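You operate a simulated robot arm through the tools that you are given. There is no shell and no other tool. Be economical: measure what you need, move in short steps, check, and stop when the job is done.

You are at the controls of a simulated robot arm. One attempt, no reset.

## Task
Take the mounted gauge off its bracket and plug the bore.
Fine: thumb screw free first; unscrew fully; gauge in the stand's empty hole; yellow plug fully down.

The check looks at the end state, three seconds after you hand in, the way a careful person would. Anything else that was tipped, shoved, dropped, spilled or broken makes it a failure.

## Robot
A 6-joint arm with a two-finger parallel gripper, fixed in place. Base frame: the origin is at the foot of the arm, x ahead of it, y to its left, z up; the work surface is at about z = 0.804. Units: m, degrees, N and s.
With the tool pointing down near the work surface it reaches from about 0.26 to 0.68 m from the base axis. Its first joint turns from -66.0 to 66.0 degrees. Payload 2.9 kg.
Tool frame: the origin (TCP) lies between the finger pads and is the grasp point; the fingertips stand 0.03 m ahead of it; z points along the fingers, y is the line along which they close. The gripper opens to 0.11 m. The fingers are 0.02 m wide and 0.01 m thick; the gripper's body (0.048 by 0.112 m) begins 0.055 m behind the TCP.
Orientation is that of the tool frame in the base frame, as [roll, pitch, yaw] about the fixed x, y, z axes, in that order (R = Rz(yaw) Ry(pitch) Rx(roll)). With the fingers straight down and closing along the base's y, the tool's x points along the base's -x, its y along +y and its z along -z.

## Interface
- The arm moves only by the tool servo_tool. Its argument "targets" is one flat list of numbers, 7 for each row, row after row: the shift along the tool's x, y, z in units of 150 mm (1.0 is 150 mm), then the turn, a rotation vector about the tool's x, y, z in units of 60 degrees (1.0 is 60 degrees), then the finger opening in m, from 0 to 0.11. In form: [dx, dy, dz, ax, ay, az, jaw, dx, dy, dz, ax, ay, az, jaw, ...]. A call has 1 to 20 rows; each row is the pose to reach, as a shift and turn from the pose commanded when the call began, along the tool's axes at that moment. A call with a number of a shift or a turn outside -1 to 1 is refused whole. A row lasts 0.2 s, in which the tool goes at most 0.05 m and 8.6 degrees; a call with a longer step from one row to the next is refused whole, and so is a gripper value outside its range. Where a pose cannot be reached the arm comes as near as it can. A force on the tool above 40 N (or 10 N above the force at the start of the call, whichever is more), or a blocked arm, ends the call early, and 0.2 s more pass. The fingers move at their own pace (about 0.108 m/s each) and stop on an object; they squeeze with about 42 N. The grip force told is the motor's: it shows also when the fingers shut on nothing. Time passes only in rows, and 0.2 s behind the last, so rows that repeat a pose let the fingers close. The reply holds the time, the measured pose of the TCP, the force on the tool along the base axes, the opening and the grip force, in the units named above and with some noise.
- Cameras (640 x 400 px; columns grow to the right, rows downward): "scene" is fixed at [0.0688, 0.4244, 1.3902]; the picture's right is [-0.83, -0.56, 0.00], its down [-0.28, 0.42, -0.86] and it looks along [0.48, -0.72, -0.51] (base axes); focal length 314 px, centre (320, 200). "wrist" rides on the gripper at [-0.036, 0, -0.057] in the tool frame; the picture's right is [0.00, -1.00, 0.00], its down [0.97, 0.00, -0.24] and it looks along [0.24, 0.00, 0.97] (tool axes); focal length 218 px, centre (320, 200).
- get_image(camera): a new picture of that camera. The clock stands still meanwhile.
- locate(camera, pixels): for up to 12 pixels [column, row] of the newest picture of that camera ("zoom" is the newest enlarged one), the place [x, y, z] in the base frame of the surface seen there, good to about 0.002 m. The clock stands still meanwhile.
- close_up(camera, box): a new picture of the part [left, top, right, bottom] of that camera's present view, enlarged. The clock stands still meanwhile.
- hand_in(): hands the job in; it is judged then, once.

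Work in short steps. Measure before you move; look again where a grasp or a placing could have gone wrong, and mend it. You have 80 turns and 34 pictures in all, those below and enlarged ones among them. Open the gripper and draw the arm clear of the work before you hand the job in, unless the task says otherwise; then end with one line.

The tools are called after "Call:" by a JSON object that holds its "op" and its "data". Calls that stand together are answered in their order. servo_tool: Moves the arm, as the interface text tells. Its arguments: {"type":"object","properties":{"targets":{"type":"array"}},"required":["targets"]} The other tools are called the same way: get_image (camera) takes a picture; locate (camera, pixels) gives the place of the surface under pixels of a picture; close_up (camera, box) takes an enlarged picture of a part of a camera's view; hand_in () hands the job in.

At the start:

```text
t: 0.0
eef_pos: [0.3005, -0.3457, 1.1803]
tcp_rot: [180.0, 0.0, -180.0]
contact_force: [-0.9, -0.5, -0.6]
finger_gap: 0.1102
grasp_force: 0.0
```

scene: 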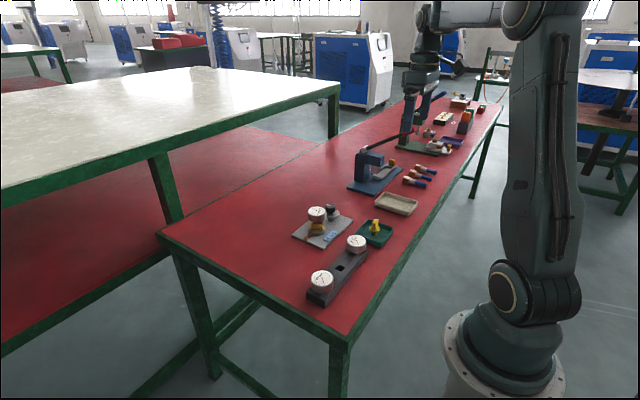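
wrist: 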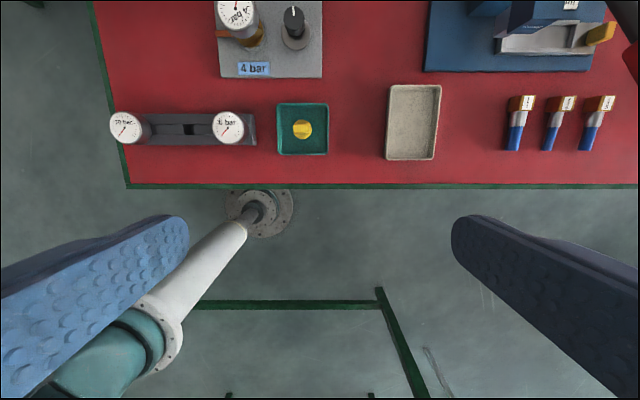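

The scene shows the bracket with gauge at about (317,218), the stand at (337,270) and the plug in a green tray at (376,230). I take close views of these.

Call:
{"op": "close_up", "data": {"camera": "scene", "box": [280, 190, 420, 310]}}

Call:
{"op": "close_up", "data": {"camera": "wrist", "box": [90, 0, 350, 170]}}

```text
3.33 times, centred on (350, 250) of scene
```

zoom: 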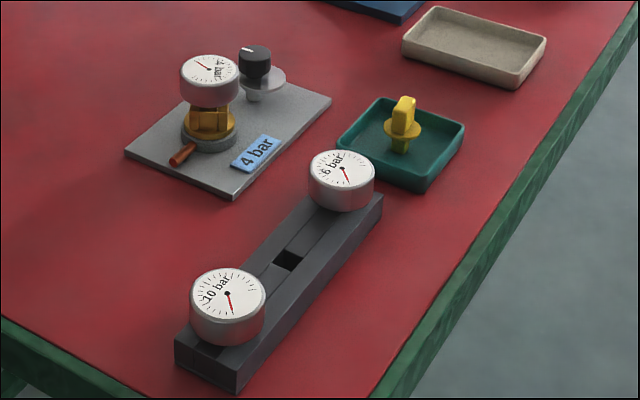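

```text
2.35 times, centred on (220, 85) of wrist
```

zoom: 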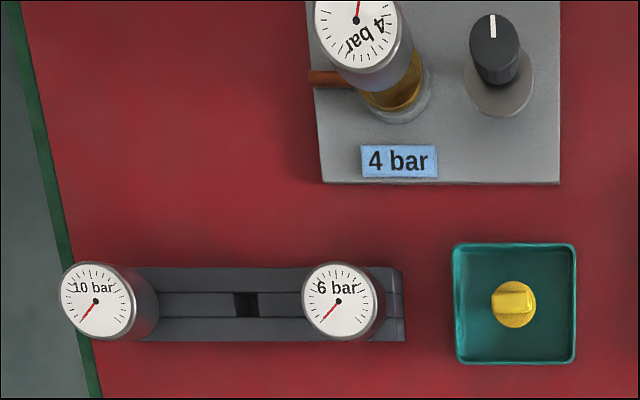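

I locate the main features in the wrist close-up: gauge 4 bar face (355,20), copper screw, collar, knob, label, stand gauges, square hole (245,304) and plug (512,303).

Call:
{"op": "locate", "data": {"camera": "zoom", "pixels": [[355, 20], [318, 78], [400, 115], [492, 25], [400, 162], [95, 300], [245, 304], [338, 300], [512, 302], [470, 345], [190, 275], [318, 86]]}}

```text
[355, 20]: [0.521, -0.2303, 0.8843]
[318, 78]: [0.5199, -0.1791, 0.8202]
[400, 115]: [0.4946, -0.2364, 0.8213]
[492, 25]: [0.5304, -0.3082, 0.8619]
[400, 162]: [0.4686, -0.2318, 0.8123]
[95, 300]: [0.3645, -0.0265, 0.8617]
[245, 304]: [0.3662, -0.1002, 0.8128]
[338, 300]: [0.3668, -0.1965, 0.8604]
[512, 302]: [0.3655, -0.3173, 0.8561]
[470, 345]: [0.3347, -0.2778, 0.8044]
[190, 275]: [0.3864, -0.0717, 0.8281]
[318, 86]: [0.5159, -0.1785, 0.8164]
```

The gauge axis is about (0.521,-0.230). The stand's hole is about y=-0.105. I move above the bracket, staying high, for a closer look.

Call:
{"op": "servo_tool", "data": {"targets": [-0.16, 0.13, 0.1, 0, 0, 0, 0.11, -0.33, 0.26, 0.2, 0, 0, 0, 0.11, -0.5, 0.39, 0.3, 0, 0, 0, 0.11, -0.66, 0.52, 0.4, 0, 0, 0, 0.11, -0.83, 0.65, 0.5, 0, 0, 0, 0.11, -1.0, 0.77, 0.6, 0, 0, 0, 0.11]}}

Call:
{"op": "servo_tool", "data": {"targets": [-0.2, 0, 0.1, 0, 0, 0, 0.11, -0.4, 0, 0.2, 0, 0, 0, 0.11, -0.4, 0, 0.2, 0, 0, 0, 0.11]}}

Call:
{"op": "get_image", "data": {"camera": "wrist"}}

```text
t: 1.4
eef_pos: [0.4514, -0.2307, 1.0901]
tcp_rot: [179.9, 0.0, -180.0]
contact_force: [0.5, 0.1, -1.1]
finger_gap: 0.1099
grasp_force: 0.1
```

```text
t: 2.2
eef_pos: [0.5107, -0.2311, 1.0619]
tcp_rot: [-180.0, 0.1, -179.9]
contact_force: [0.3, 1.1, 0.0]
finger_gap: 0.1098
grasp_force: 0.1
```

```text
29 pictures are left
```

wrist: 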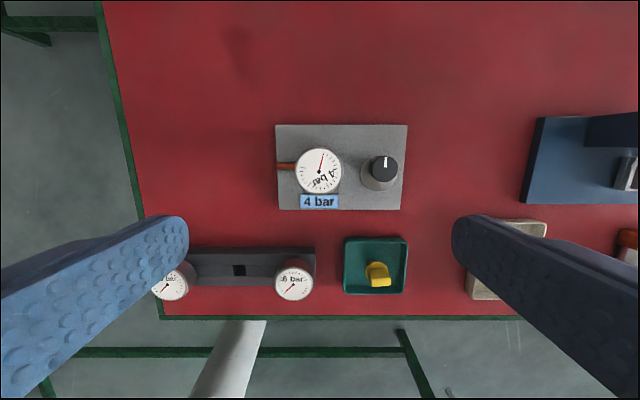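

The gauge is at (318,170), copper screw at (286,165). I enlarge the bracket and the stand.

Call:
{"op": "close_up", "data": {"camera": "wrist", "box": [264, 115, 424, 215]}}

Call:
{"op": "locate", "data": {"camera": "zoom", "pixels": [[55, 200], [85, 200], [75, 188], [75, 211], [125, 220], [308, 220], [216, 130], [216, 305], [215, 222], [480, 195], [460, 270], [75, 199]]}}

Call:
{"op": "close_up", "data": {"camera": "wrist", "box": [180, 230, 340, 330]}}

```text
4.00 times, centred on (344, 165) of wrist
```

zoom: 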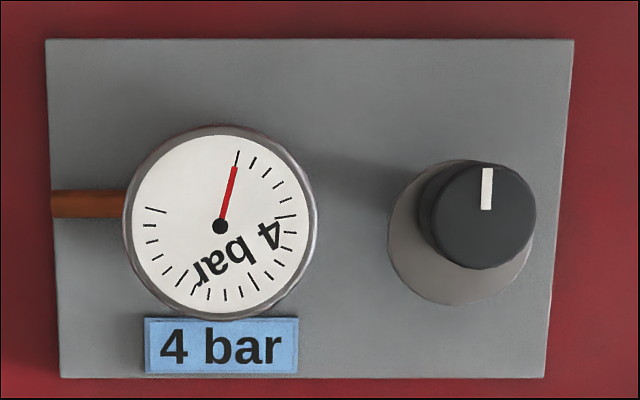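

```text
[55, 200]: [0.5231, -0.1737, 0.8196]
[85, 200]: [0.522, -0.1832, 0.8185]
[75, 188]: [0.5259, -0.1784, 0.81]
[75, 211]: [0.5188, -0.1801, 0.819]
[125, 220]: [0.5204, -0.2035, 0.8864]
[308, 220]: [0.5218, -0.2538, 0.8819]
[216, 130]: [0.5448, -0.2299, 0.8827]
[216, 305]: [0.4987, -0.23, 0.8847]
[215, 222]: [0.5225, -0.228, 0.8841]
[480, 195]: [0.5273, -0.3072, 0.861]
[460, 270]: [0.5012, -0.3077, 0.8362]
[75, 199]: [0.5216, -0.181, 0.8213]
```

```text
4.00 times, centred on (260, 280) of wrist
```

zoom: 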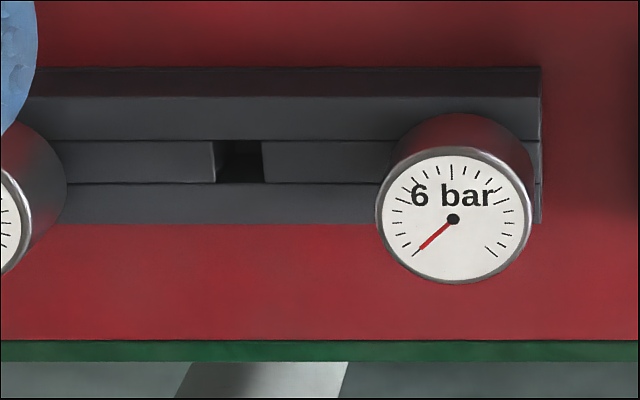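

Now I locate the stand's hole edges: (216,160),(262,160),(240,142),(240,183), and stand/gauge heights.

Call:
{"op": "locate", "data": {"camera": "zoom", "pixels": [[210, 162], [267, 162], [240, 134], [240, 190], [240, 165], [300, 160], [453, 218], [300, 120], [300, 200], [535, 100], [453, 150], [453, 275]]}}

Call:
{"op": "close_up", "data": {"camera": "scene", "box": [300, 195, 350, 245]}}

```text
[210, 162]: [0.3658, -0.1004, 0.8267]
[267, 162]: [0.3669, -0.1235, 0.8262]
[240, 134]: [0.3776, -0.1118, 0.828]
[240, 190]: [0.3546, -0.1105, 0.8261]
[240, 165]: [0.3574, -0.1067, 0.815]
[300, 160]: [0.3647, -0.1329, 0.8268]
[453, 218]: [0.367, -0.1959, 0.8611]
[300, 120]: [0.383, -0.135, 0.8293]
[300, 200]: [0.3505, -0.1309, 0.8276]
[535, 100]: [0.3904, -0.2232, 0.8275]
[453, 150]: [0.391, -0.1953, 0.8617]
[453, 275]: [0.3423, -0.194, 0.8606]
```

```text
8.00 times, centred on (325, 220) of scene
```

zoom: 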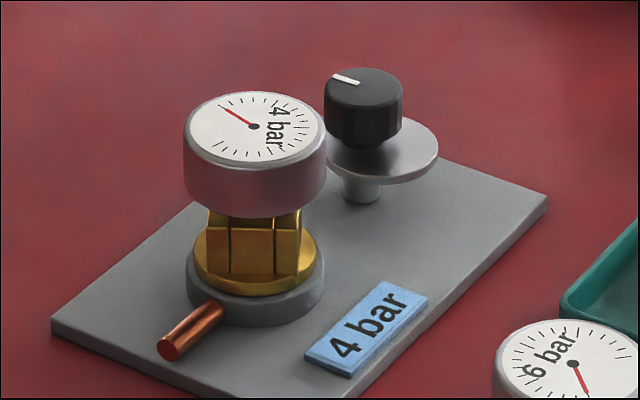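

In the scene close-up, the black knob with a pointer stands on a silver disc and a post. A smooth copper stub enters the collar. I measure both to tell which is the thumb screw.

Call:
{"op": "locate", "data": {"camera": "zoom", "pixels": [[365, 90], [328, 88], [402, 95], [380, 70], [365, 140], [428, 165], [355, 195], [163, 348], [190, 320], [215, 310], [252, 250], [250, 315]]}}

Call:
{"op": "close_up", "data": {"camera": "wrist", "box": [350, 145, 414, 195]}}

```text
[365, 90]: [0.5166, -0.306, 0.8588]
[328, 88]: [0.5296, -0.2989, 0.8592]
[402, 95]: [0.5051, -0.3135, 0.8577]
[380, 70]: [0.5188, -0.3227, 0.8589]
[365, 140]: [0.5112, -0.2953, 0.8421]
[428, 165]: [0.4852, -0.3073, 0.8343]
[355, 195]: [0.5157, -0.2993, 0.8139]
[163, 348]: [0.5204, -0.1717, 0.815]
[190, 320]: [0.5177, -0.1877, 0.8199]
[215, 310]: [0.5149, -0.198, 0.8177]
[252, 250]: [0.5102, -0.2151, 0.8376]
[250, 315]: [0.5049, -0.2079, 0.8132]
```

```text
8.00 times, centred on (382, 170) of wrist
```

zoom: 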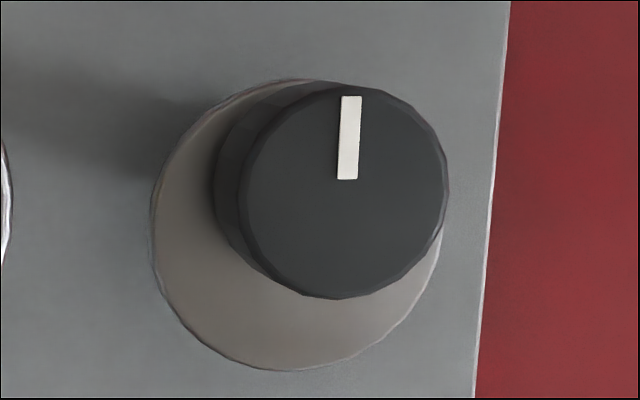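

The disc under the knob looks off-centre from the knob axis, so I want a side view before touching anything. I tilt the tool 60° forward and look at the bracket from the near side.

Call:
{"op": "servo_tool", "data": {"targets": [0.075, -0.03, 0.125, 0, -0.125, 0, 0.11, 0.15, -0.06, 0.25, 0, -0.25, 0, 0.11, 0.225, -0.1, 0.375, 0, -0.375, 0, 0.11, 0.3, -0.13, 0.5, 0, -0.5, 0, 0.11, 0.375, -0.16, 0.625, 0, -0.625, 0, 0.11, 0.45, -0.2, 0.75, 0, -0.75, 0, 0.11, 0.525, -0.23, 0.875, 0, -0.875, 0, 0.11, 0.6, -0.26, 1.0, 0, -1.0, 0, 0.11, 0.6, -0.26, 1.0, 0, -1.0, 0, 0.11]}}

Call:
{"op": "get_image", "data": {"camera": "wrist"}}

```text
t: 4.2
eef_pos: [0.42, -0.2702, 0.9106]
tcp_rot: [180.0, 60.1, -180.0]
contact_force: [0.8, 0.0, -0.4]
finger_gap: 0.11
grasp_force: 0.0
```

```text
24 pictures are left
```

wrist: 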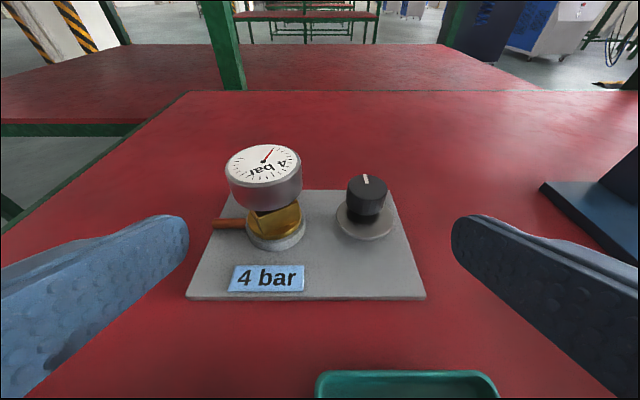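

Call:
{"op": "close_up", "data": {"camera": "wrist", "box": [205, 140, 405, 265]}}

```text
3.20 times, centred on (305, 202) of wrist
```

zoom: 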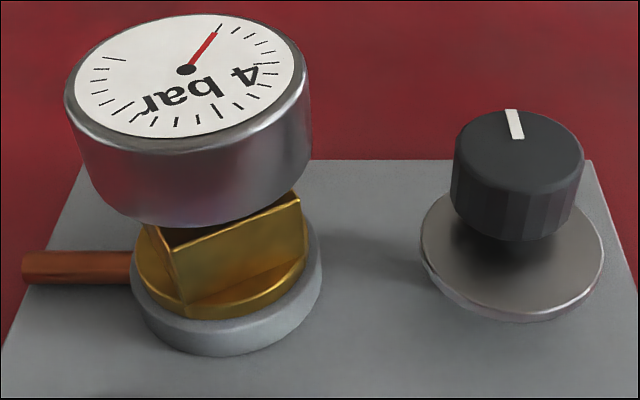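

The neck is a square brass block on a flange. I measure disc, knob, neck, flange and collar here.

Call:
{"op": "locate", "data": {"camera": "zoom", "pixels": [[510, 290], [430, 260], [595, 260], [515, 310], [515, 228], [515, 140], [60, 268], [225, 275], [225, 310], [225, 335], [245, 215], [350, 330]]}}

```text
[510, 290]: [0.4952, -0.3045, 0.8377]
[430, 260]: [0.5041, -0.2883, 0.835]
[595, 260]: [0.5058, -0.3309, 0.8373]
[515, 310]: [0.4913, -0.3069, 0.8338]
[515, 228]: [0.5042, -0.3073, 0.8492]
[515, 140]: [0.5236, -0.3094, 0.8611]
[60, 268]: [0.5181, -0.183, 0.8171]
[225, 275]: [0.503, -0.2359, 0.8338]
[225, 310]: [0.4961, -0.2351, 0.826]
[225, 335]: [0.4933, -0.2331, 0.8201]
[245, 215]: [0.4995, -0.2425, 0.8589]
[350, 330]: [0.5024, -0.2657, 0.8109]
```

The knob on its post is the only graspable screw; the copper stub sits 5 mm above the plate and cannot be turned by the gripper. So I take the knob as the thumb screw, and its rise on turning will confirm it. I go back upright above it at (0.520,-0.308).

Call:
{"op": "servo_tool", "data": {"targets": [-0.15, -0.04, -0.05, 0, 0, 0, 0.11, -0.21, -0.06, 0.0, 0, 0.125, 0, 0.11, -0.26, -0.09, 0.05, 0, 0.25, 0, 0.11, -0.31, -0.12, 0.1, 0, 0.375, 0, 0.11, -0.37, -0.15, 0.16, 0, 0.5, 0, 0.1, -0.43, -0.18, 0.22, 0, 0.625, 0, 0.09, -0.5, -0.2, 0.28, 0, 0.75, 0, 0.08, -0.56, -0.23, 0.34, 0, 0.875, 0, 0.07, -0.62, -0.253, 0.41, 0, 1.0, 0, 0.06, -0.62, -0.253, 0.41, 0, 1.0, 0, 0.056]}}

Call:
{"op": "get_image", "data": {"camera": "wrist"}}

```text
t: 6.4
eef_pos: [0.5194, -0.3096, 0.9608]
tcp_rot: [180.0, -0.1, 179.9]
contact_force: [0.0, 0.2, -1.0]
finger_gap: 0.056
grasp_force: 0.1
```

```text
22 pictures are left
```

wrist: 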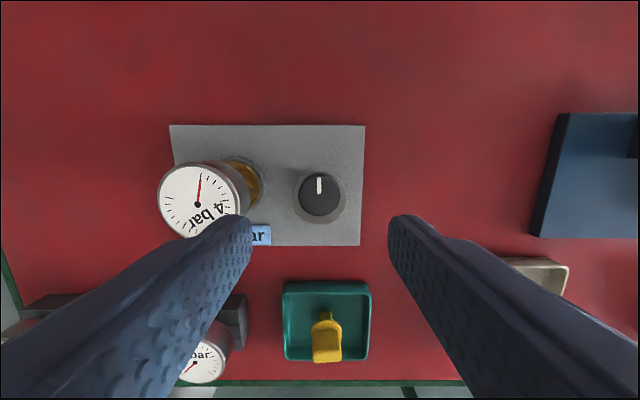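

The knob top centre is at (320,195), giving (0.520,-0.308). I lower the fingers around it to tip height 0.842, above the disc at 0.836, then close.

Call:
{"op": "servo_tool", "data": {"targets": [0, 0.01, 0.2, 0, 0, 0, 0.054, 0, 0.01, 0.4, 0, 0, 0, 0.054, 0, 0.01, 0.5, 0, 0, 0, 0.054, 0, 0.01, 0.59, 0, 0, 0, 0.054, 0, 0.01, 0.59, 0, 0, 0, 0.054]}}

Call:
{"op": "servo_tool", "data": {"targets": [0, 0, 0, 0, 0, 0, 0.02, 0, 0, 0, 0, 0, 0, 0.02, 0, 0, 0, 0, 0, 0, 0.02]}}

```text
t: 7.6
eef_pos: [0.5201, -0.3076, 0.8712]
tcp_rot: [180.0, 0.0, -179.9]
contact_force: [-0.5, 0.1, -0.9]
finger_gap: 0.0539
grasp_force: 0.0
```

```text
t: 8.4
eef_pos: [0.5214, -0.3082, 0.8724]
tcp_rot: [-179.8, 0.1, 179.9]
contact_force: [1.3, -11.7, -5.1]
finger_gap: 0.0315
grasp_force: 44.8
```

Gripped at 31.5 mm with a small side force. I turn 60° counter-clockwise (seen from above) and read the forces.

Call:
{"op": "servo_tool", "data": {"targets": [0, 0, 0, 0, 0, -0.125, 0.02, 0, 0, 0, 0, 0, -0.25, 0.02, 0, 0, 0, 0, 0, -0.375, 0.02, 0, 0, 0, 0, 0, -0.5, 0.02, 0, 0, 0, 0, 0, -0.625, 0.02, 0, 0, 0, 0, 0, -0.75, 0.02, 0, 0, 0, 0, 0, -0.875, 0.02, 0, 0, 0, 0, 0, -1.0, 0.02]}}

Call:
{"op": "close_up", "data": {"camera": "scene", "box": [295, 190, 365, 240]}}

```text
t: 10.2
eef_pos: [0.5191, -0.3075, 0.8725]
tcp_rot: [-179.9, -0.1, -119.9]
contact_force: [2.2, -22.5, -3.4]
finger_gap: 0.0314
grasp_force: 44.2
```

```text
8.00 times, centred on (330, 215) of scene
```

zoom: 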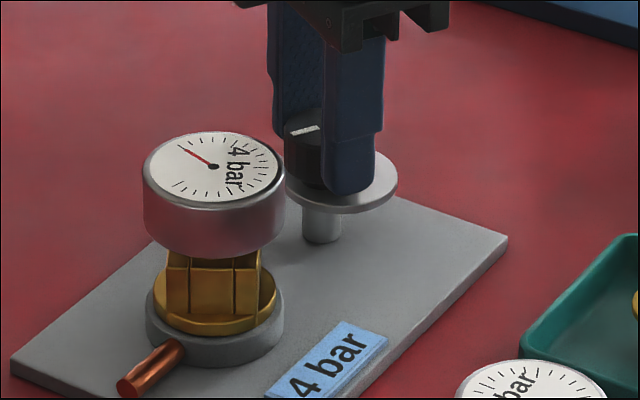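

The pointer in the close-up turned with the fingers, so the knob turns. There is a -22 N side load in y, so I shift 1.5 mm toward -y and go on turning 60°.

Call:
{"op": "servo_tool", "data": {"targets": [0.009, -0.005, 0, 0, 0, 0, 0.02, 0.009, -0.005, 0, 0, 0, -0.125, 0.02, 0.009, -0.005, 0, 0, 0, -0.25, 0.02, 0.009, -0.005, 0, 0, 0, -0.375, 0.02, 0.009, -0.005, 0, 0, 0, -0.5, 0.02, 0.009, -0.005, 0, 0, 0, -0.625, 0.02, 0.009, -0.005, 0, 0, 0, -0.75, 0.02, 0.009, -0.005, 0, 0, 0, -0.875, 0.02, 0.009, -0.005, 0, 0, 0, -1.0, 0.02]}}

Call:
{"op": "servo_tool", "data": {"targets": [0, 0, 0, 0, 0, -0.125, 0.02, 0, 0, 0, 0, 0, -0.25, 0.02, 0, 0, 0, 0, 0, -0.375, 0.02, 0, 0, 0, 0, 0, -0.5, 0.02, 0, 0, 0, 0, 0, -0.625, 0.02, 0, 0, 0, 0, 0, -0.75, 0.02, 0, 0, 0, 0, 0, -0.875, 0.02, 0, 0, 0, 0, 0, -1.0, 0.02]}}

Call:
{"op": "close_up", "data": {"camera": "scene", "box": [295, 190, 365, 240]}}

```text
t: 12.2
eef_pos: [0.5206, -0.3072, 0.873]
tcp_rot: [180.0, 0.1, -59.8]
contact_force: [-4.5, -1.5, 8.7]
finger_gap: 0.0314
grasp_force: 44.7
```

```text
t: 13.2
eef_pos: [0.5238, -0.3106, 0.8724]
tcp_rot: [-179.3, 0.9, -37.3]
contact_force: [-7.1, -17.7, -0.6]
finger_gap: 0.0318
grasp_force: 12.0
out of reach, approached as far as the arm can: row 4
stopped in row 4: the force on the tool passed its limit (the readings are from after the stop); the commanded pose is now the measured one
```

```text
8.00 times, centred on (330, 215) of scene
```

zoom: 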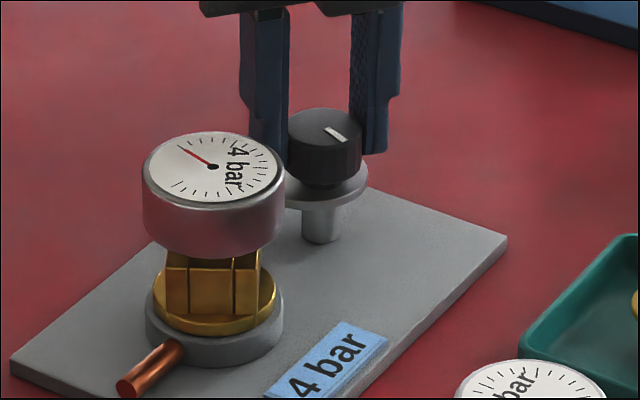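

The wrist limit is reached near yaw -37, after about 140° of turn. The disc clearly turned with the knob. I measure the knob top and disc height for any rise, before regrasping.

Call:
{"op": "locate", "data": {"camera": "zoom", "pixels": [[310, 118], [320, 140], [340, 115], [325, 125], [310, 196], [350, 185], [330, 190], [320, 165], [322, 225], [300, 200], [300, 125], [325, 110]]}}

```text
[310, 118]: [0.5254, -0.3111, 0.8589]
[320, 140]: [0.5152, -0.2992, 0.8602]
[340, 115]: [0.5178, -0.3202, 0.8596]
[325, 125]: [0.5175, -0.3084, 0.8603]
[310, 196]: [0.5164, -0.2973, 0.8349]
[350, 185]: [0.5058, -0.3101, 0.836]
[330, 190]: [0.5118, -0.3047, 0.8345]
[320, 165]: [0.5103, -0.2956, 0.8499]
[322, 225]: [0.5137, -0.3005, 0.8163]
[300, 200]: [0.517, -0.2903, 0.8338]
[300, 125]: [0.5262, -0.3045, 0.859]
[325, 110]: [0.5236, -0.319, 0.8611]
```

Rise is about 1 mm, within noise so far. I open, recentre and straighten, then turn back clockwise with open fingers to regrasp.

Call:
{"op": "servo_tool", "data": {"targets": [0, 0, 0, 0, 0, 0, 0.06, 0, 0, 0, 0, 0, 0, 0.06, -0.031, 0.001, 0, -0.012, 0.015, 0, 0.06, -0.031, 0.001, 0, -0.012, 0.015, 0.125, 0.06, -0.031, 0.001, 0, -0.012, 0.015, 0.25, 0.06, -0.031, 0.001, 0, -0.012, 0.015, 0.375, 0.06, -0.031, 0.001, 0, -0.012, 0.015, 0.5, 0.06, -0.031, 0.001, 0, -0.012, 0.015, 0.625, 0.06, -0.031, 0.001, 0, -0.012, 0.015, 0.75, 0.06, -0.031, 0.001, 0, -0.012, 0.015, 0.875, 0.06, -0.031, 0.001, 0, -0.012, 0.015, 1.0, 0.06]}}

Call:
{"op": "servo_tool", "data": {"targets": [0, 0, 0, 0, 0, 0.125, 0.06, 0, 0, 0, 0, 0, 0.25, 0.06, 0, 0, 0, 0, 0, 0.375, 0.06, 0, 0, 0, 0, 0, 0.5, 0.06, 0, 0, 0, 0, 0, 0.625, 0.06, 0, 0, 0, 0, 0, 0.75, 0.06, 0, 0, 0, 0, 0, 0.875, 0.06, 0, 0, 0, 0, 0, 1.0, 0.06]}}

Call:
{"op": "servo_tool", "data": {"targets": [0, 0, 0, 0, 0, 0.125, 0.06, 0, 0, 0, 0, 0, 0.25, 0.06, 0, 0, 0, 0, 0, 0.375, 0.06, 0, 0, 0, 0, 0, 0.5, 0.06, 0, 0, 0, 0, 0, 0.625, 0.06, 0, 0, 0, 0, 0, 0.75, 0.06, 0, 0, 0, 0, 0, 0.875, 0.06, 0, 0, 0, 0, 0, 1.0, 0.06]}}

Call:
{"op": "close_up", "data": {"camera": "scene", "box": [295, 190, 365, 240]}}

```text
t: 15.6
eef_pos: [0.5223, -0.3042, 0.8714]
tcp_rot: [179.5, 0.0, -96.9]
contact_force: [0.4, -0.4, 0.4]
finger_gap: 0.0598
grasp_force: 0.1
```

```text
t: 17.4
eef_pos: [0.5224, -0.3045, 0.8724]
tcp_rot: [179.7, -0.4, -157.0]
contact_force: [-0.1, 0.6, 0.2]
finger_gap: 0.0597
grasp_force: 0.1
```

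```text
t: 19.2
eef_pos: [0.5222, -0.3048, 0.8718]
tcp_rot: [-179.8, -0.4, 143.1]
contact_force: [0.7, 0.3, -0.6]
finger_gap: 0.0599
grasp_force: 0.1
```

```text
8.00 times, centred on (330, 215) of scene
```

zoom: 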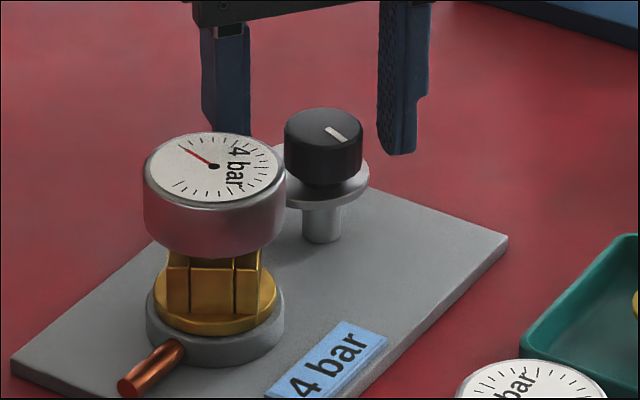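

The knob stayed put when released. I recentre by 4 mm, close again, and turn a further 180°.

Call:
{"op": "servo_tool", "data": {"targets": [-0.003, -0.028, 0, 0, 0.006, 0, 0.06, -0.003, -0.028, 0, 0, 0.006, 0, 0.02, -0.003, -0.028, 0, 0, 0.006, 0, 0.02, -0.003, -0.028, 0, 0, 0.006, 0, 0.02]}}

Call:
{"op": "servo_tool", "data": {"targets": [0, 0, 0, 0, 0, -0.125, 0.02, 0, 0, 0, 0, 0, -0.25, 0.02, 0, 0, 0, 0, 0, -0.375, 0.02, 0, 0, 0, 0, 0, -0.5, 0.02, 0, 0, 0, 0, 0, -0.625, 0.02, 0, 0, 0, 0, 0, -0.75, 0.02, 0, 0, 0, 0, 0, -0.875, 0.02, 0, 0, 0, 0, 0, -1.0, 0.02]}}

Call:
{"op": "servo_tool", "data": {"targets": [0, 0, 0, 0, 0, -0.125, 0.02, 0, 0, 0, 0, 0, -0.25, 0.02, 0, 0, 0, 0, 0, -0.375, 0.02, 0, 0, 0, 0, 0, -0.5, 0.02, 0, 0, 0, 0, 0, -0.625, 0.02, 0, 0, 0, 0, 0, -0.75, 0.02, 0, 0, 0, 0, 0, -0.875, 0.02, 0, 0, 0, 0, 0, -1.0, 0.02]}}

Call:
{"op": "servo_tool", "data": {"targets": [0, 0, 0, 0, 0, -0.125, 0.02, 0, 0, 0, 0, 0, -0.25, 0.02, 0, 0, 0, 0, 0, -0.375, 0.02, 0, 0, 0, 0, 0, -0.5, 0.02, 0, 0, 0, 0, 0, -0.625, 0.02, 0, 0, 0, 0, 0, -0.75, 0.02, 0, 0, 0, 0, 0, -0.8, 0.02]}}

Call:
{"op": "close_up", "data": {"camera": "scene", "box": [295, 190, 365, 240]}}

```text
t: 20.2
eef_pos: [0.5194, -0.3081, 0.8723]
tcp_rot: [-179.8, -0.7, 143.3]
contact_force: [2.4, 1.9, -0.8]
finger_gap: 0.0313
grasp_force: 44.6
```

```text
t: 22.0
eef_pos: [0.5195, -0.3086, 0.8721]
tcp_rot: [179.5, -0.6, -156.7]
contact_force: [0.0, 7.4, 1.1]
finger_gap: 0.0315
grasp_force: 45.4
```

```text
t: 23.8
eef_pos: [0.5206, -0.3082, 0.8722]
tcp_rot: [179.3, 0.1, -96.8]
contact_force: [0.7, 0.8, -3.3]
finger_gap: 0.0317
grasp_force: 44.9
```

```text
t: 25.4
eef_pos: [0.5209, -0.3076, 0.8714]
tcp_rot: [179.6, 0.7, -48.6]
contact_force: [0.5, 1.2, 0.5]
finger_gap: 0.0315
grasp_force: 45.2
```

```text
8.00 times, centred on (330, 215) of scene
```

zoom: 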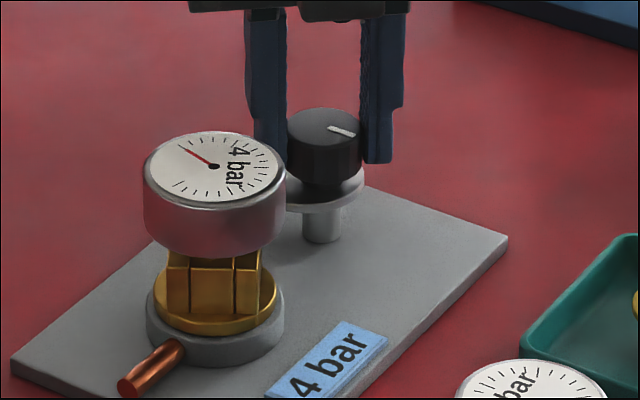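

The pointer now points to -x and the fingers slipped for the rest: the knob has a stop after exactly a half turn, so it is fully released. I open, lift, and turn the wrist back clockwise for the longest unscrewing stroke.

Call:
{"op": "servo_tool", "data": {"targets": [0, 0, 0, 0, 0, 0, 0.065, 0, 0, 0, 0, 0, 0, 0.065, 0, 0, -0.2, 0, 0, 0, 0.065, 0, 0, -0.4, 0, 0, 0, 0.07, 0, 0, -0.55, 0, 0, 0, 0.075, 0, 0, -0.55, 0, 0, 0.125, 0.075, 0, 0, -0.55, 0, 0, 0.25, 0.075, 0, 0, -0.55, 0, 0, 0.375, 0.075, 0, 0, -0.55, 0, 0, 0.5, 0.075, 0, 0, -0.55, 0, 0, 0.625, 0.075, 0, 0, -0.55, 0, 0, 0.75, 0.075, 0, 0, -0.55, 0, 0, 0.875, 0.075, 0, 0, -0.55, 0, 0, 1.0, 0.075]}}

Call:
{"op": "servo_tool", "data": {"targets": [0, 0, 0, 0, 0, 0.125, 0.075, 0, 0, 0, 0, 0, 0.25, 0.075, 0, 0, 0, 0, 0, 0.375, 0.075, 0, 0, 0, 0, 0, 0.5, 0.075, 0, 0, 0, 0, 0, 0.625, 0.075, 0, 0, 0, 0, 0, 0.75, 0.075, 0, 0, 0, 0, 0, 0.875, 0.075, 0, 0, 0, 0, 0, 1.0, 0.075]}}

Call:
{"op": "servo_tool", "data": {"targets": [0, 0, 0, 0, 0, 0.125, 0.075, 0, 0, 0, 0, 0, 0.25, 0.075, 0, 0, 0, 0, 0, 0.375, 0.075, 0, 0, 0, 0, 0, 0.5, 0.075, 0, 0, 0, 0, 0, 0.625, 0.075, 0, 0, 0, 0, 0, 0.75, 0.075, 0, 0, 0, 0, 0, 0.875, 0.075, 0, 0, 0, 0, 0, 1.0, 0.075]}}

Call:
{"op": "servo_tool", "data": {"targets": [0, 0, 0, 0, 0, 0.125, 0.075, 0, 0, 0, 0, 0, 0.25, 0.075, 0, 0, 0, 0, 0, 0.375, 0.075, 0, 0, 0, 0, 0, 0.5, 0.075, 0, 0, 0, 0, 0, 0.625, 0.075, 0, 0, 0, 0, 0, 0.75, 0.075, 0, 0, 0, 0, 0, 0.875, 0.075, 0, 0, 0, 0, 0, 1.0, 0.075]}}

```text
t: 28.2
eef_pos: [0.5216, -0.3093, 0.9552]
tcp_rot: [179.3, -0.1, -108.9]
contact_force: [-0.3, 0.7, 0.6]
finger_gap: 0.075
grasp_force: 0.0
```

```text
t: 30.0
eef_pos: [0.5218, -0.3077, 0.9543]
tcp_rot: [179.6, -0.7, -168.9]
contact_force: [-0.4, 0.5, -0.5]
finger_gap: 0.0751
grasp_force: 0.1
```

```text
t: 31.8
eef_pos: [0.521, -0.3081, 0.9546]
tcp_rot: [-179.5, -0.7, 131.1]
contact_force: [0.1, 0.1, 0.4]
finger_gap: 0.0749
grasp_force: 0.1
```

```text
t: 33.6
eef_pos: [0.5205, -0.3088, 0.9549]
tcp_rot: [-179.3, 0.0, 71.1]
contact_force: [0.1, 0.3, 0.7]
finger_gap: 0.0751
grasp_force: 0.1
```

The wrist reaches yaw 71. I move over the gauge axis (0.521,-0.230), straighten, and take a picture from there.

Call:
{"op": "servo_tool", "data": {"targets": [0.17, -0.055, 0, -0.012, 0, 0, 0.075, 0.34, -0.11, 0, -0.012, 0, 0, 0.075, 0.5, -0.166, 0, -0.012, 0, 0, 0.075, 0.5, -0.166, 0, -0.012, 0, 0, 0.075]}}

Call:
{"op": "servo_tool", "data": {"targets": [0, 0, 0, 0, 0, 0.125, 0.075, 0, 0, 0, 0, 0, 0.25, 0.075, 0, 0, 0, 0, 0, 0.375, 0.075, 0, 0, 0, 0, 0, 0.5, 0.075, 0, 0, 0, 0, 0, 0.625, 0.075, 0, 0, 0, 0, 0, 0.75, 0.075]}}

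Call:
{"op": "get_image", "data": {"camera": "wrist"}}

```text
t: 34.6
eef_pos: [0.522, -0.2298, 0.9552]
tcp_rot: [-179.9, 0.0, 71.1]
contact_force: [-0.1, -0.1, -0.3]
finger_gap: 0.0749
grasp_force: 0.1
```

```text
t: 36.0
eef_pos: [0.5219, -0.2303, 0.9548]
tcp_rot: [-179.9, 0.0, 26.1]
contact_force: [-0.9, 0.6, 0.4]
finger_gap: 0.075
grasp_force: 0.0
```

```text
17 pictures are left
```

wrist: 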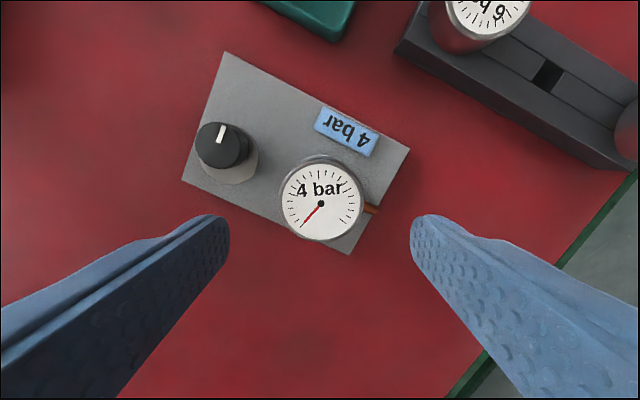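

The gauge face centre at (321,203) is within 2 mm of the tool axis. I lower to TCP z 0.886, close on the head, then turn 60° counter-clockwise.

Call:
{"op": "servo_tool", "data": {"targets": [-0.009, 0, 0.15, 0, 0, 0, 0.075, -0.009, 0, 0.3, 0, 0, 0, 0.075, -0.009, 0, 0.4, 0, 0, 0, 0.075, -0.009, 0, 0.46, 0, 0, 0, 0.075, -0.009, 0, 0.46, 0, 0, 0, 0.04, -0.009, 0, 0.46, 0, 0, 0, 0.04, -0.009, 0, 0.46, 0, 0, 0, 0.04]}}

Call:
{"op": "servo_tool", "data": {"targets": [0, 0, 0, 0, 0, -0.125, 0.04, 0, 0, 0, 0, 0, -0.25, 0.04, 0, 0, 0, 0, 0, -0.375, 0.04, 0, 0, 0, 0, 0, -0.5, 0.04, 0, 0, 0, 0, 0, -0.625, 0.04, 0, 0, 0, 0, 0, -0.75, 0.04, 0, 0, 0, 0, 0, -0.875, 0.04, 0, 0, 0, 0, 0, -1.0, 0.04]}}

Call:
{"op": "close_up", "data": {"camera": "scene", "box": [295, 190, 365, 240]}}

```text
t: 37.6
eef_pos: [0.5222, -0.2302, 0.8865]
tcp_rot: [-179.8, 0.1, 26.2]
contact_force: [0.9, 0.4, -1.1]
finger_gap: 0.0524
grasp_force: 42.1
```

```text
t: 39.4
eef_pos: [0.5211, -0.2312, 0.8864]
tcp_rot: [-180.0, 0.0, 86.3]
contact_force: [0.5, 1.7, 0.2]
finger_gap: 0.0524
grasp_force: 41.5
```

```text
8.00 times, centred on (330, 215) of scene
```

zoom: 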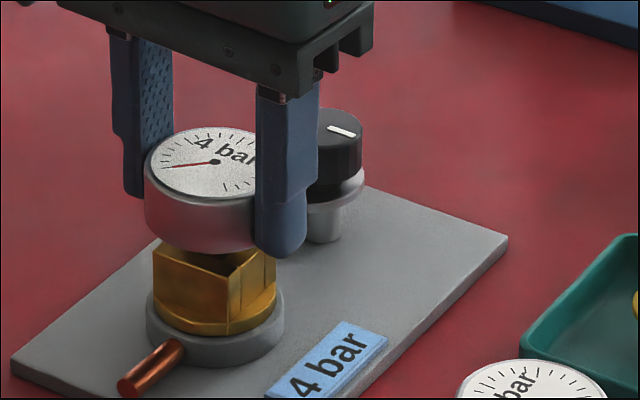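

The gauge and its brass neck turned with the fingers (needle now points left), so it is free. I keep turning and watch the vertical force for the rise of the thread.

Call:
{"op": "servo_tool", "data": {"targets": [0, 0, 0, 0, 0, -0.125, 0.04, 0, 0, 0, 0, 0, -0.25, 0.04, 0, 0, 0, 0, 0, -0.375, 0.04, 0, 0, 0, 0, 0, -0.5, 0.04, 0, 0, 0, 0, 0, -0.625, 0.04, 0, 0, 0, 0, 0, -0.75, 0.04, 0, 0, 0, 0, 0, -0.875, 0.04, 0, 0, 0, 0, 0, -1.0, 0.04]}}

Call:
{"op": "servo_tool", "data": {"targets": [0, 0, 0, 0, 0, -0.125, 0.04, 0, 0, 0, 0, 0, -0.25, 0.04, 0, 0, 0, 0, 0, -0.375, 0.04, 0, 0, 0, 0, 0, -0.5, 0.04, 0, 0, 0, 0, 0, -0.625, 0.04, 0, 0, 0, 0, 0, -0.75, 0.04, 0, 0, 0, 0, 0, -0.875, 0.04, 0, 0, 0, 0, 0, -1.0, 0.04]}}

Call:
{"op": "servo_tool", "data": {"targets": [0, 0, 0, 0, 0, -0.125, 0.04, 0, 0, 0, 0, 0, -0.25, 0.04, 0, 0, 0, 0, 0, -0.375, 0.04, 0, 0, 0, 0, 0, -0.5, 0.04, 0, 0, 0, 0, 0, -0.625, 0.04, 0, 0, 0, 0, 0, -0.75, 0.04, 0, 0, 0, 0, 0, -0.875, 0.04, 0, 0, 0, 0, 0, -1.0, 0.04]}}

Call:
{"op": "close_up", "data": {"camera": "scene", "box": [295, 190, 365, 240]}}

```text
t: 41.2
eef_pos: [0.5211, -0.23, 0.8855]
tcp_rot: [180.0, -0.1, 146.4]
contact_force: [-0.8, 0.6, -0.1]
finger_gap: 0.0526
grasp_force: 41.9
```

```text
t: 43.0
eef_pos: [0.5216, -0.2299, 0.8866]
tcp_rot: [179.9, 0.0, -153.5]
contact_force: [0.2, 6.6, 0.3]
finger_gap: 0.0522
grasp_force: 42.2
```

```text
t: 44.8
eef_pos: [0.5204, -0.231, 0.8864]
tcp_rot: [179.7, -0.1, -93.7]
contact_force: [-9.1, 3.9, 2.6]
finger_gap: 0.0524
grasp_force: 41.8
```

```text
8.00 times, centred on (330, 215) of scene
```

zoom: 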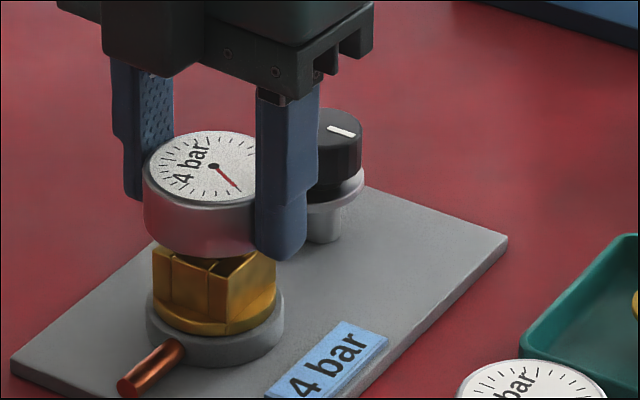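

It has turned 240° with no clear rise. I turn the last ~48°, then test with a small lift of 3 mm to read the force.

Call:
{"op": "servo_tool", "data": {"targets": [0, 0, 0, 0, 0, -0.125, 0.04, 0, 0, 0, 0, 0, -0.25, 0.04, 0, 0, 0, 0, 0, -0.375, 0.04, 0, 0, 0, 0, 0, -0.5, 0.04, 0, 0, 0, 0, 0, -0.625, 0.04, 0, 0, 0, 0, 0, -0.75, 0.04]}}

Call:
{"op": "servo_tool", "data": {"targets": [0, 0, -0.01, 0, 0, 0, 0.04, 0, 0, -0.02, 0, 0, 0, 0.04]}}

```text
t: 46.2
eef_pos: [0.5202, -0.23, 0.8865]
tcp_rot: [180.0, 0.1, -48.7]
contact_force: [-7.7, -3.2, 1.3]
finger_gap: 0.0524
grasp_force: 41.5
```

```text
t: 46.8
eef_pos: [0.521, -0.2296, 0.8861]
tcp_rot: [179.9, 0.2, -48.7]
contact_force: [1.8, -7.9, -21.7]
finger_gap: 0.0523
grasp_force: 42.0
```

The lift meets 22 N with no motion, so it is still threaded. I relax, open, turn back clockwise 285° around the head, and regrasp for another stroke.

Call:
{"op": "servo_tool", "data": {"targets": [0, 0, 0.02, 0, 0, 0, 0.04, 0, 0, 0.02, 0, 0, 0, 0.075, 0, 0, 0.02, 0, 0, 0, 0.075, 0, 0, 0.02, 0, 0, 0.125, 0.075, 0, 0, 0.02, 0, 0, 0.25, 0.075, 0, 0, 0.02, 0, 0, 0.375, 0.075, 0, 0, 0.02, 0, 0, 0.5, 0.075, 0, 0, 0.02, 0, 0, 0.625, 0.075, 0, 0, 0.02, 0, 0, 0.75, 0.075, 0, 0, 0.02, 0, 0, 0.875, 0.075, 0, 0, 0.02, 0, 0, 1.0, 0.075]}}

Call:
{"op": "servo_tool", "data": {"targets": [0, 0, 0, 0, 0, 0.125, 0.075, 0, 0, 0, 0, 0, 0.25, 0.075, 0, 0, 0, 0, 0, 0.375, 0.075, 0, 0, 0, 0, 0, 0.5, 0.075, 0, 0, 0, 0, 0, 0.625, 0.075, 0, 0, 0, 0, 0, 0.75, 0.075, 0, 0, 0, 0, 0, 0.875, 0.075, 0, 0, 0, 0, 0, 1.0, 0.075]}}

Call:
{"op": "servo_tool", "data": {"targets": [0, 0, 0, 0, 0, 0.125, 0.075, 0, 0, 0, 0, 0, 0.25, 0.075, 0, 0, 0, 0, 0, 0.375, 0.075, 0, 0, 0, 0, 0, 0.5, 0.075, 0, 0, 0, 0, 0, 0.625, 0.075, 0, 0, 0, 0, 0, 0.75, 0.075, 0, 0, 0, 0, 0, 0.875, 0.075, 0, 0, 0, 0, 0, 1.0, 0.075]}}

Call:
{"op": "close_up", "data": {"camera": "scene", "box": [295, 190, 365, 240]}}

Call:
{"op": "locate", "data": {"camera": "zoom", "pixels": [[190, 165], [215, 180], [230, 155], [200, 155], [215, 240], [200, 315], [220, 318], [240, 315], [170, 220], [240, 320], [215, 345], [215, 165]]}}

```text
t: 49.2
eef_pos: [0.5203, -0.2295, 0.8853]
tcp_rot: [-180.0, 0.0, -108.9]
contact_force: [0.2, 0.0, 0.5]
finger_gap: 0.0752
grasp_force: 0.1
```

```text
t: 51.0
eef_pos: [0.5214, -0.2292, 0.8858]
tcp_rot: [179.9, -0.2, -168.9]
contact_force: [-0.3, 0.2, 0.3]
finger_gap: 0.0752
grasp_force: 0.1
```

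```text
t: 52.8
eef_pos: [0.521, -0.2298, 0.8858]
tcp_rot: [180.0, -0.1, 131.1]
contact_force: [0.5, 0.1, 0.1]
finger_gap: 0.0752
grasp_force: 0.1
```

```text
8.00 times, centred on (330, 215) of scene
```

zoom: 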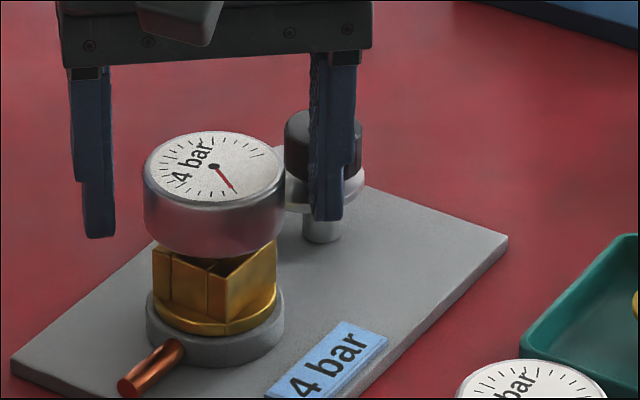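

```text
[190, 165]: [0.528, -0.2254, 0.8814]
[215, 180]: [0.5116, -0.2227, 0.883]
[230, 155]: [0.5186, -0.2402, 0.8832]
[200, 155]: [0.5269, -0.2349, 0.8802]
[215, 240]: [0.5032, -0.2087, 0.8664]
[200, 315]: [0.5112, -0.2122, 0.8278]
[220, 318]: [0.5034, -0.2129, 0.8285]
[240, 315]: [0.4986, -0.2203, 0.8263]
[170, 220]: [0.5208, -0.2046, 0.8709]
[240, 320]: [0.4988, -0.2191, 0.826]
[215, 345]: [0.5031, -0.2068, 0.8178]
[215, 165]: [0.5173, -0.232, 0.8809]
```

The needle sits at about the 165° position, so the last part of the stroke slipped on the head. I go back to yaw 26, regrasp a little lower on the head, turn 120° and look.

Call:
{"op": "servo_tool", "data": {"targets": [0, 0, 0, 0, 0, 0.125, 0.075, 0, 0, 0, 0, 0, 0.25, 0.075, 0, 0, 0, 0, 0, 0.375, 0.075, 0, 0, 0, 0, 0, 0.5, 0.075, 0, 0, 0, 0, 0, 0.625, 0.075, 0, 0, 0, 0, 0, 0.75, 0.075, 0, 0, 0, 0, 0, 0.875, 0.075, 0, 0, 0, 0, 0, 1.0, 0.075]}}

Call:
{"op": "servo_tool", "data": {"targets": [0, 0, 0, 0, 0, 0.125, 0.075, 0, 0, 0, 0, 0, 0.25, 0.075, 0, 0, 0, 0, 0, 0.375, 0.075, 0, 0, 0, 0, 0, 0.5, 0.075, 0, 0, 0, 0, 0, 0.625, 0.075, 0, 0, 0, 0, 0, 0.75, 0.075, 0, 0, 0.04, 0, 0, 0.75, 0.04, 0, 0, 0.04, 0, 0, 0.75, 0.04, 0, 0, 0.04, 0, 0, 0.75, 0.04]}}

Call:
{"op": "servo_tool", "data": {"targets": [0, 0, 0, 0, 0, -0.125, 0.04, 0, 0, 0, 0, 0, -0.25, 0.04, 0, 0, 0, 0, 0, -0.375, 0.04, 0, 0, 0, 0, 0, -0.5, 0.04, 0, 0, 0, 0, 0, -0.625, 0.04, 0, 0, 0, 0, 0, -0.75, 0.04, 0, 0, 0, 0, 0, -0.875, 0.04, 0, 0, 0, 0, 0, -1.0, 0.04]}}

Call:
{"op": "servo_tool", "data": {"targets": [0, 0, 0, 0, 0, -0.125, 0.04, 0, 0, 0, 0, 0, -0.25, 0.04, 0, 0, 0, 0, 0, -0.375, 0.04, 0, 0, 0, 0, 0, -0.5, 0.04, 0, 0, 0, 0, 0, -0.625, 0.04, 0, 0, 0, 0, 0, -0.75, 0.04, 0, 0, 0, 0, 0, -0.875, 0.04, 0, 0, 0, 0, 0, -1.0, 0.04]}}

Call:
{"op": "close_up", "data": {"camera": "scene", "box": [295, 190, 365, 240]}}

```text
t: 54.6
eef_pos: [0.5202, -0.2305, 0.886]
tcp_rot: [-179.9, 0.0, 71.1]
contact_force: [-0.7, 0.6, 0.0]
finger_gap: 0.0749
grasp_force: 0.0
```

```text
t: 56.6
eef_pos: [0.5207, -0.2304, 0.8825]
tcp_rot: [179.8, 0.0, 26.2]
contact_force: [-11.8, 10.3, 36.1]
finger_gap: 0.0526
grasp_force: 42.5
```

```text
t: 58.4
eef_pos: [0.5208, -0.2308, 0.8795]
tcp_rot: [-179.8, -0.1, 86.2]
contact_force: [-6.9, 3.6, -0.2]
finger_gap: 0.0528
grasp_force: 42.1
```

```text
t: 60.2
eef_pos: [0.5208, -0.2303, 0.8796]
tcp_rot: [-180.0, 0.0, 146.3]
contact_force: [-3.5, -0.3, 2.0]
finger_gap: 0.0529
grasp_force: 41.0
```

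```text
8.00 times, centred on (330, 215) of scene
```

zoom: 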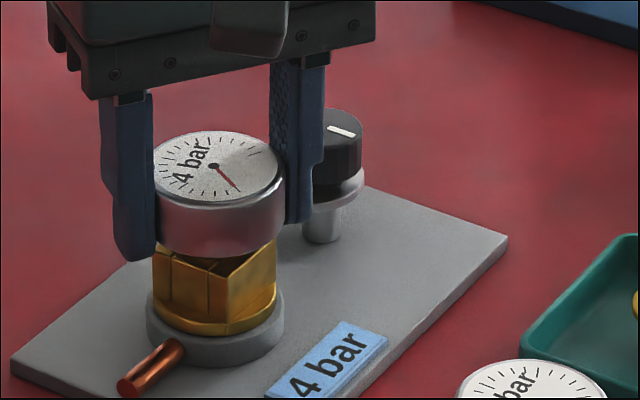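

The gauge did not move further, so it is at a rotation stop about 165° from the start. I keep a slight twist on it and try a lift in 1 mm steps to see if it comes free there.

Call:
{"op": "servo_tool", "data": {"targets": [0, 0, -0.01, 0, 0, 0, 0.04, 0, 0, -0.02, 0, 0, 0, 0.04, 0, 0, -0.03, 0, 0, 0, 0.04, 0, 0, -0.04, 0, 0, 0, 0.04]}}

Call:
{"op": "close_up", "data": {"camera": "wrist", "box": [160, 60, 480, 260]}}

```text
t: 61.2
eef_pos: [0.5197, -0.2294, 0.8857]
tcp_rot: [180.0, -0.2, 146.4]
contact_force: [-1.1, -2.3, -13.1]
finger_gap: 0.0524
grasp_force: 42.0
```

```text
2.00 times, centred on (320, 160) of wrist
```

zoom: 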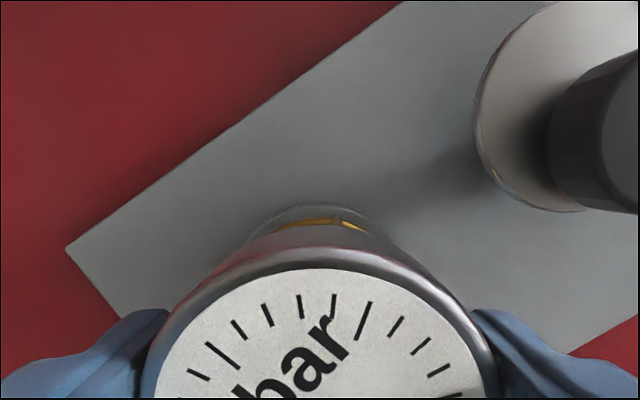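

The tool rose 6 mm with 13 N. I check whether the gauge face rose or the fingers slid.

Call:
{"op": "locate", "data": {"camera": "zoom", "pixels": [[320, 380], [220, 350], [430, 340], [370, 380], [320, 222], [520, 150], [560, 40], [620, 100], [300, 250], [450, 120]]}}

```text
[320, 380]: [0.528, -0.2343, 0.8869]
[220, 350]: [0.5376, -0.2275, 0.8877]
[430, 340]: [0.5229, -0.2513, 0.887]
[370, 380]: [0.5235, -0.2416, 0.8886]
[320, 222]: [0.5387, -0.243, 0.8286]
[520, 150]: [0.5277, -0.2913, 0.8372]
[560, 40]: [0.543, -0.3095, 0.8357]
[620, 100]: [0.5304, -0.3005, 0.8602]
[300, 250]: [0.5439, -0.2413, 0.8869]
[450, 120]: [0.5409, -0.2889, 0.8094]
```

The face reads about 0.8875, some 3 mm higher than before. I check from the scene camera.

Call:
{"op": "close_up", "data": {"camera": "scene", "box": [295, 190, 365, 240]}}

Call:
{"op": "locate", "data": {"camera": "zoom", "pixels": [[190, 165], [215, 180], [230, 155], [200, 155], [215, 240], [200, 315], [220, 318], [240, 315], [170, 220], [240, 320], [215, 345], [215, 165]]}}

```text
8.00 times, centred on (330, 215) of scene
```

zoom: 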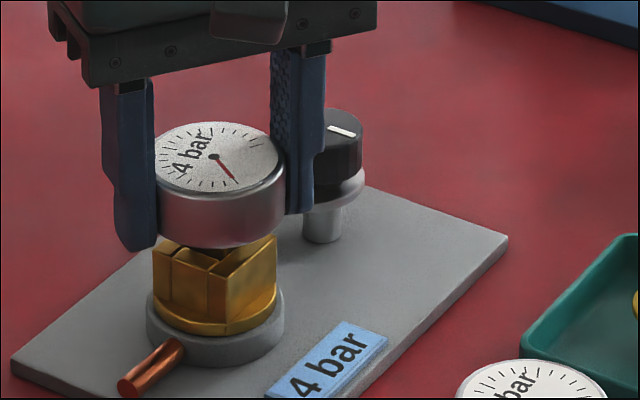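

```text
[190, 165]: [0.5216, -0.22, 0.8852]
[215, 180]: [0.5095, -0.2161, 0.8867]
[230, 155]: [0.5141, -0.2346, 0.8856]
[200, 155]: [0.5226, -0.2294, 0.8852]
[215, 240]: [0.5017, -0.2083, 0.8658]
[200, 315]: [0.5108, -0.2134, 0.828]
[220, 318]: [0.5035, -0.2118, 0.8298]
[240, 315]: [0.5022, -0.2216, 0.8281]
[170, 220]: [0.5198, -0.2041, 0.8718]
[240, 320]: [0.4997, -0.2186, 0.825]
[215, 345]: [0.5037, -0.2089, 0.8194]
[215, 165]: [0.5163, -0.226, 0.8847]
```

The head rose about 3–4 mm while the brass neck stayed down. I look closely at the gap between them before doing more.

Call:
{"op": "close_up", "data": {"camera": "scene", "box": [308, 203, 336, 238]}}

```text
11.43 times, centred on (322, 220) of scene
```

zoom: 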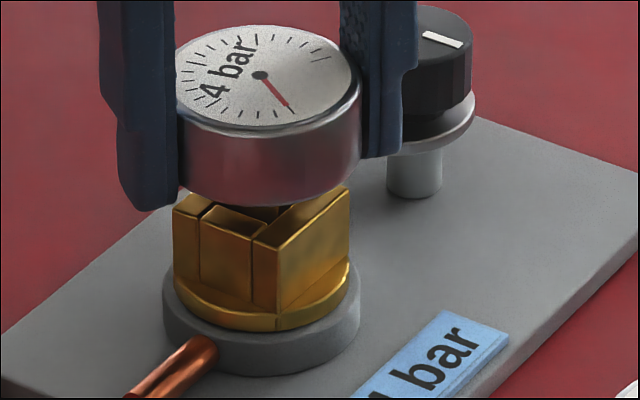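

Now it is clear: the brass piece is a square socket that turned with the gauge to its stop, and the gauge's stem is pulling out of it. The dial text is now aligned like the stand's. I go on lifting slowly.

Call:
{"op": "servo_tool", "data": {"targets": [0, 0, -0.01, 0, 0, 0, 0.04, 0, 0, -0.02, 0, 0, 0, 0.04, 0, 0, -0.04, 0, 0, 0, 0.04, 0, 0, -0.06, 0, 0, 0, 0.04, 0, 0, -0.08, 0, 0, 0, 0.04, 0, 0, -0.1, 0, 0, 0, 0.04]}}

Call:
{"op": "close_up", "data": {"camera": "scene", "box": [295, 180, 365, 240]}}

```text
t: 62.6
eef_pos: [0.5203, -0.2299, 0.9005]
tcp_rot: [180.0, -0.3, 146.3]
contact_force: [-8.0, 2.3, -8.4]
finger_gap: 0.0526
grasp_force: 42.3
```

```text
6.67 times, centred on (330, 210) of scene
```

zoom: 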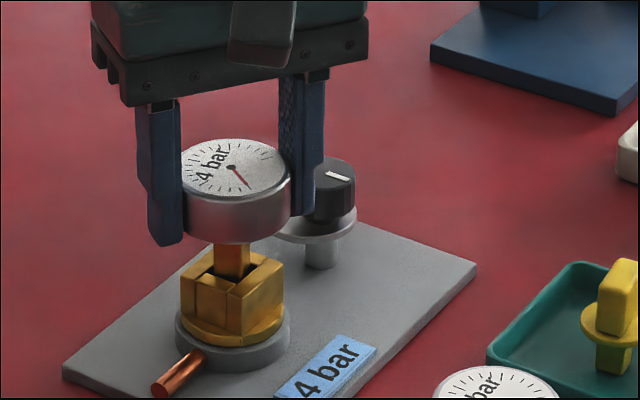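

The square brass stem is coming out cleanly. I lift another 80 mm.

Call:
{"op": "servo_tool", "data": {"targets": [0, 0, -0.04, 0, 0, 0, 0.04, 0, 0, -0.08, 0, 0, 0, 0.04, 0, 0, -0.12, 0, 0, 0, 0.04, 0, 0, -0.17, 0, 0, 0, 0.04, 0, 0, -0.23, 0, 0, 0, 0.04, 0, 0, -0.3, 0, 0, 0, 0.04, 0, 0, -0.4, 0, 0, 0, 0.04, 0, 0, -0.53, 0, 0, 0, 0.04]}}

Call:
{"op": "get_image", "data": {"camera": "scene"}}

Call:
{"op": "close_up", "data": {"camera": "wrist", "box": [200, 60, 440, 260]}}

```text
t: 64.4
eef_pos: [0.5201, -0.2307, 0.9802]
tcp_rot: [180.0, -0.1, 146.2]
contact_force: [-0.5, -0.2, -1.5]
finger_gap: 0.0521
grasp_force: 42.3
```

```text
8 pictures are left
```

scene: 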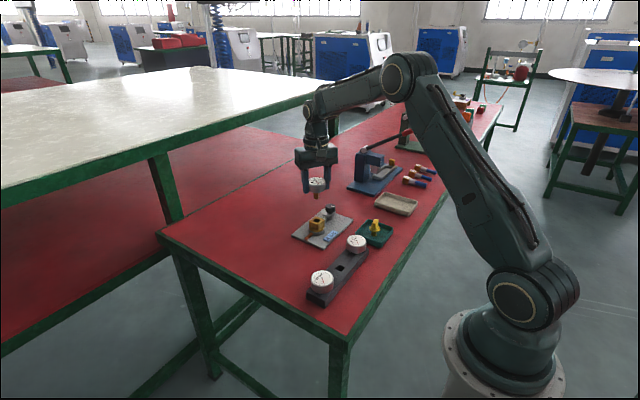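

```text
2.00 times, centred on (320, 160) of wrist
```

zoom: 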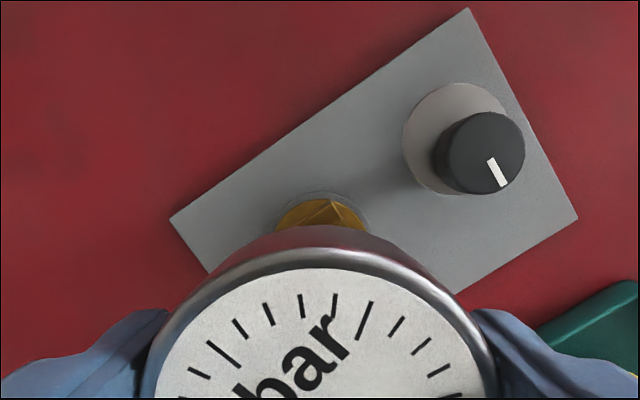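

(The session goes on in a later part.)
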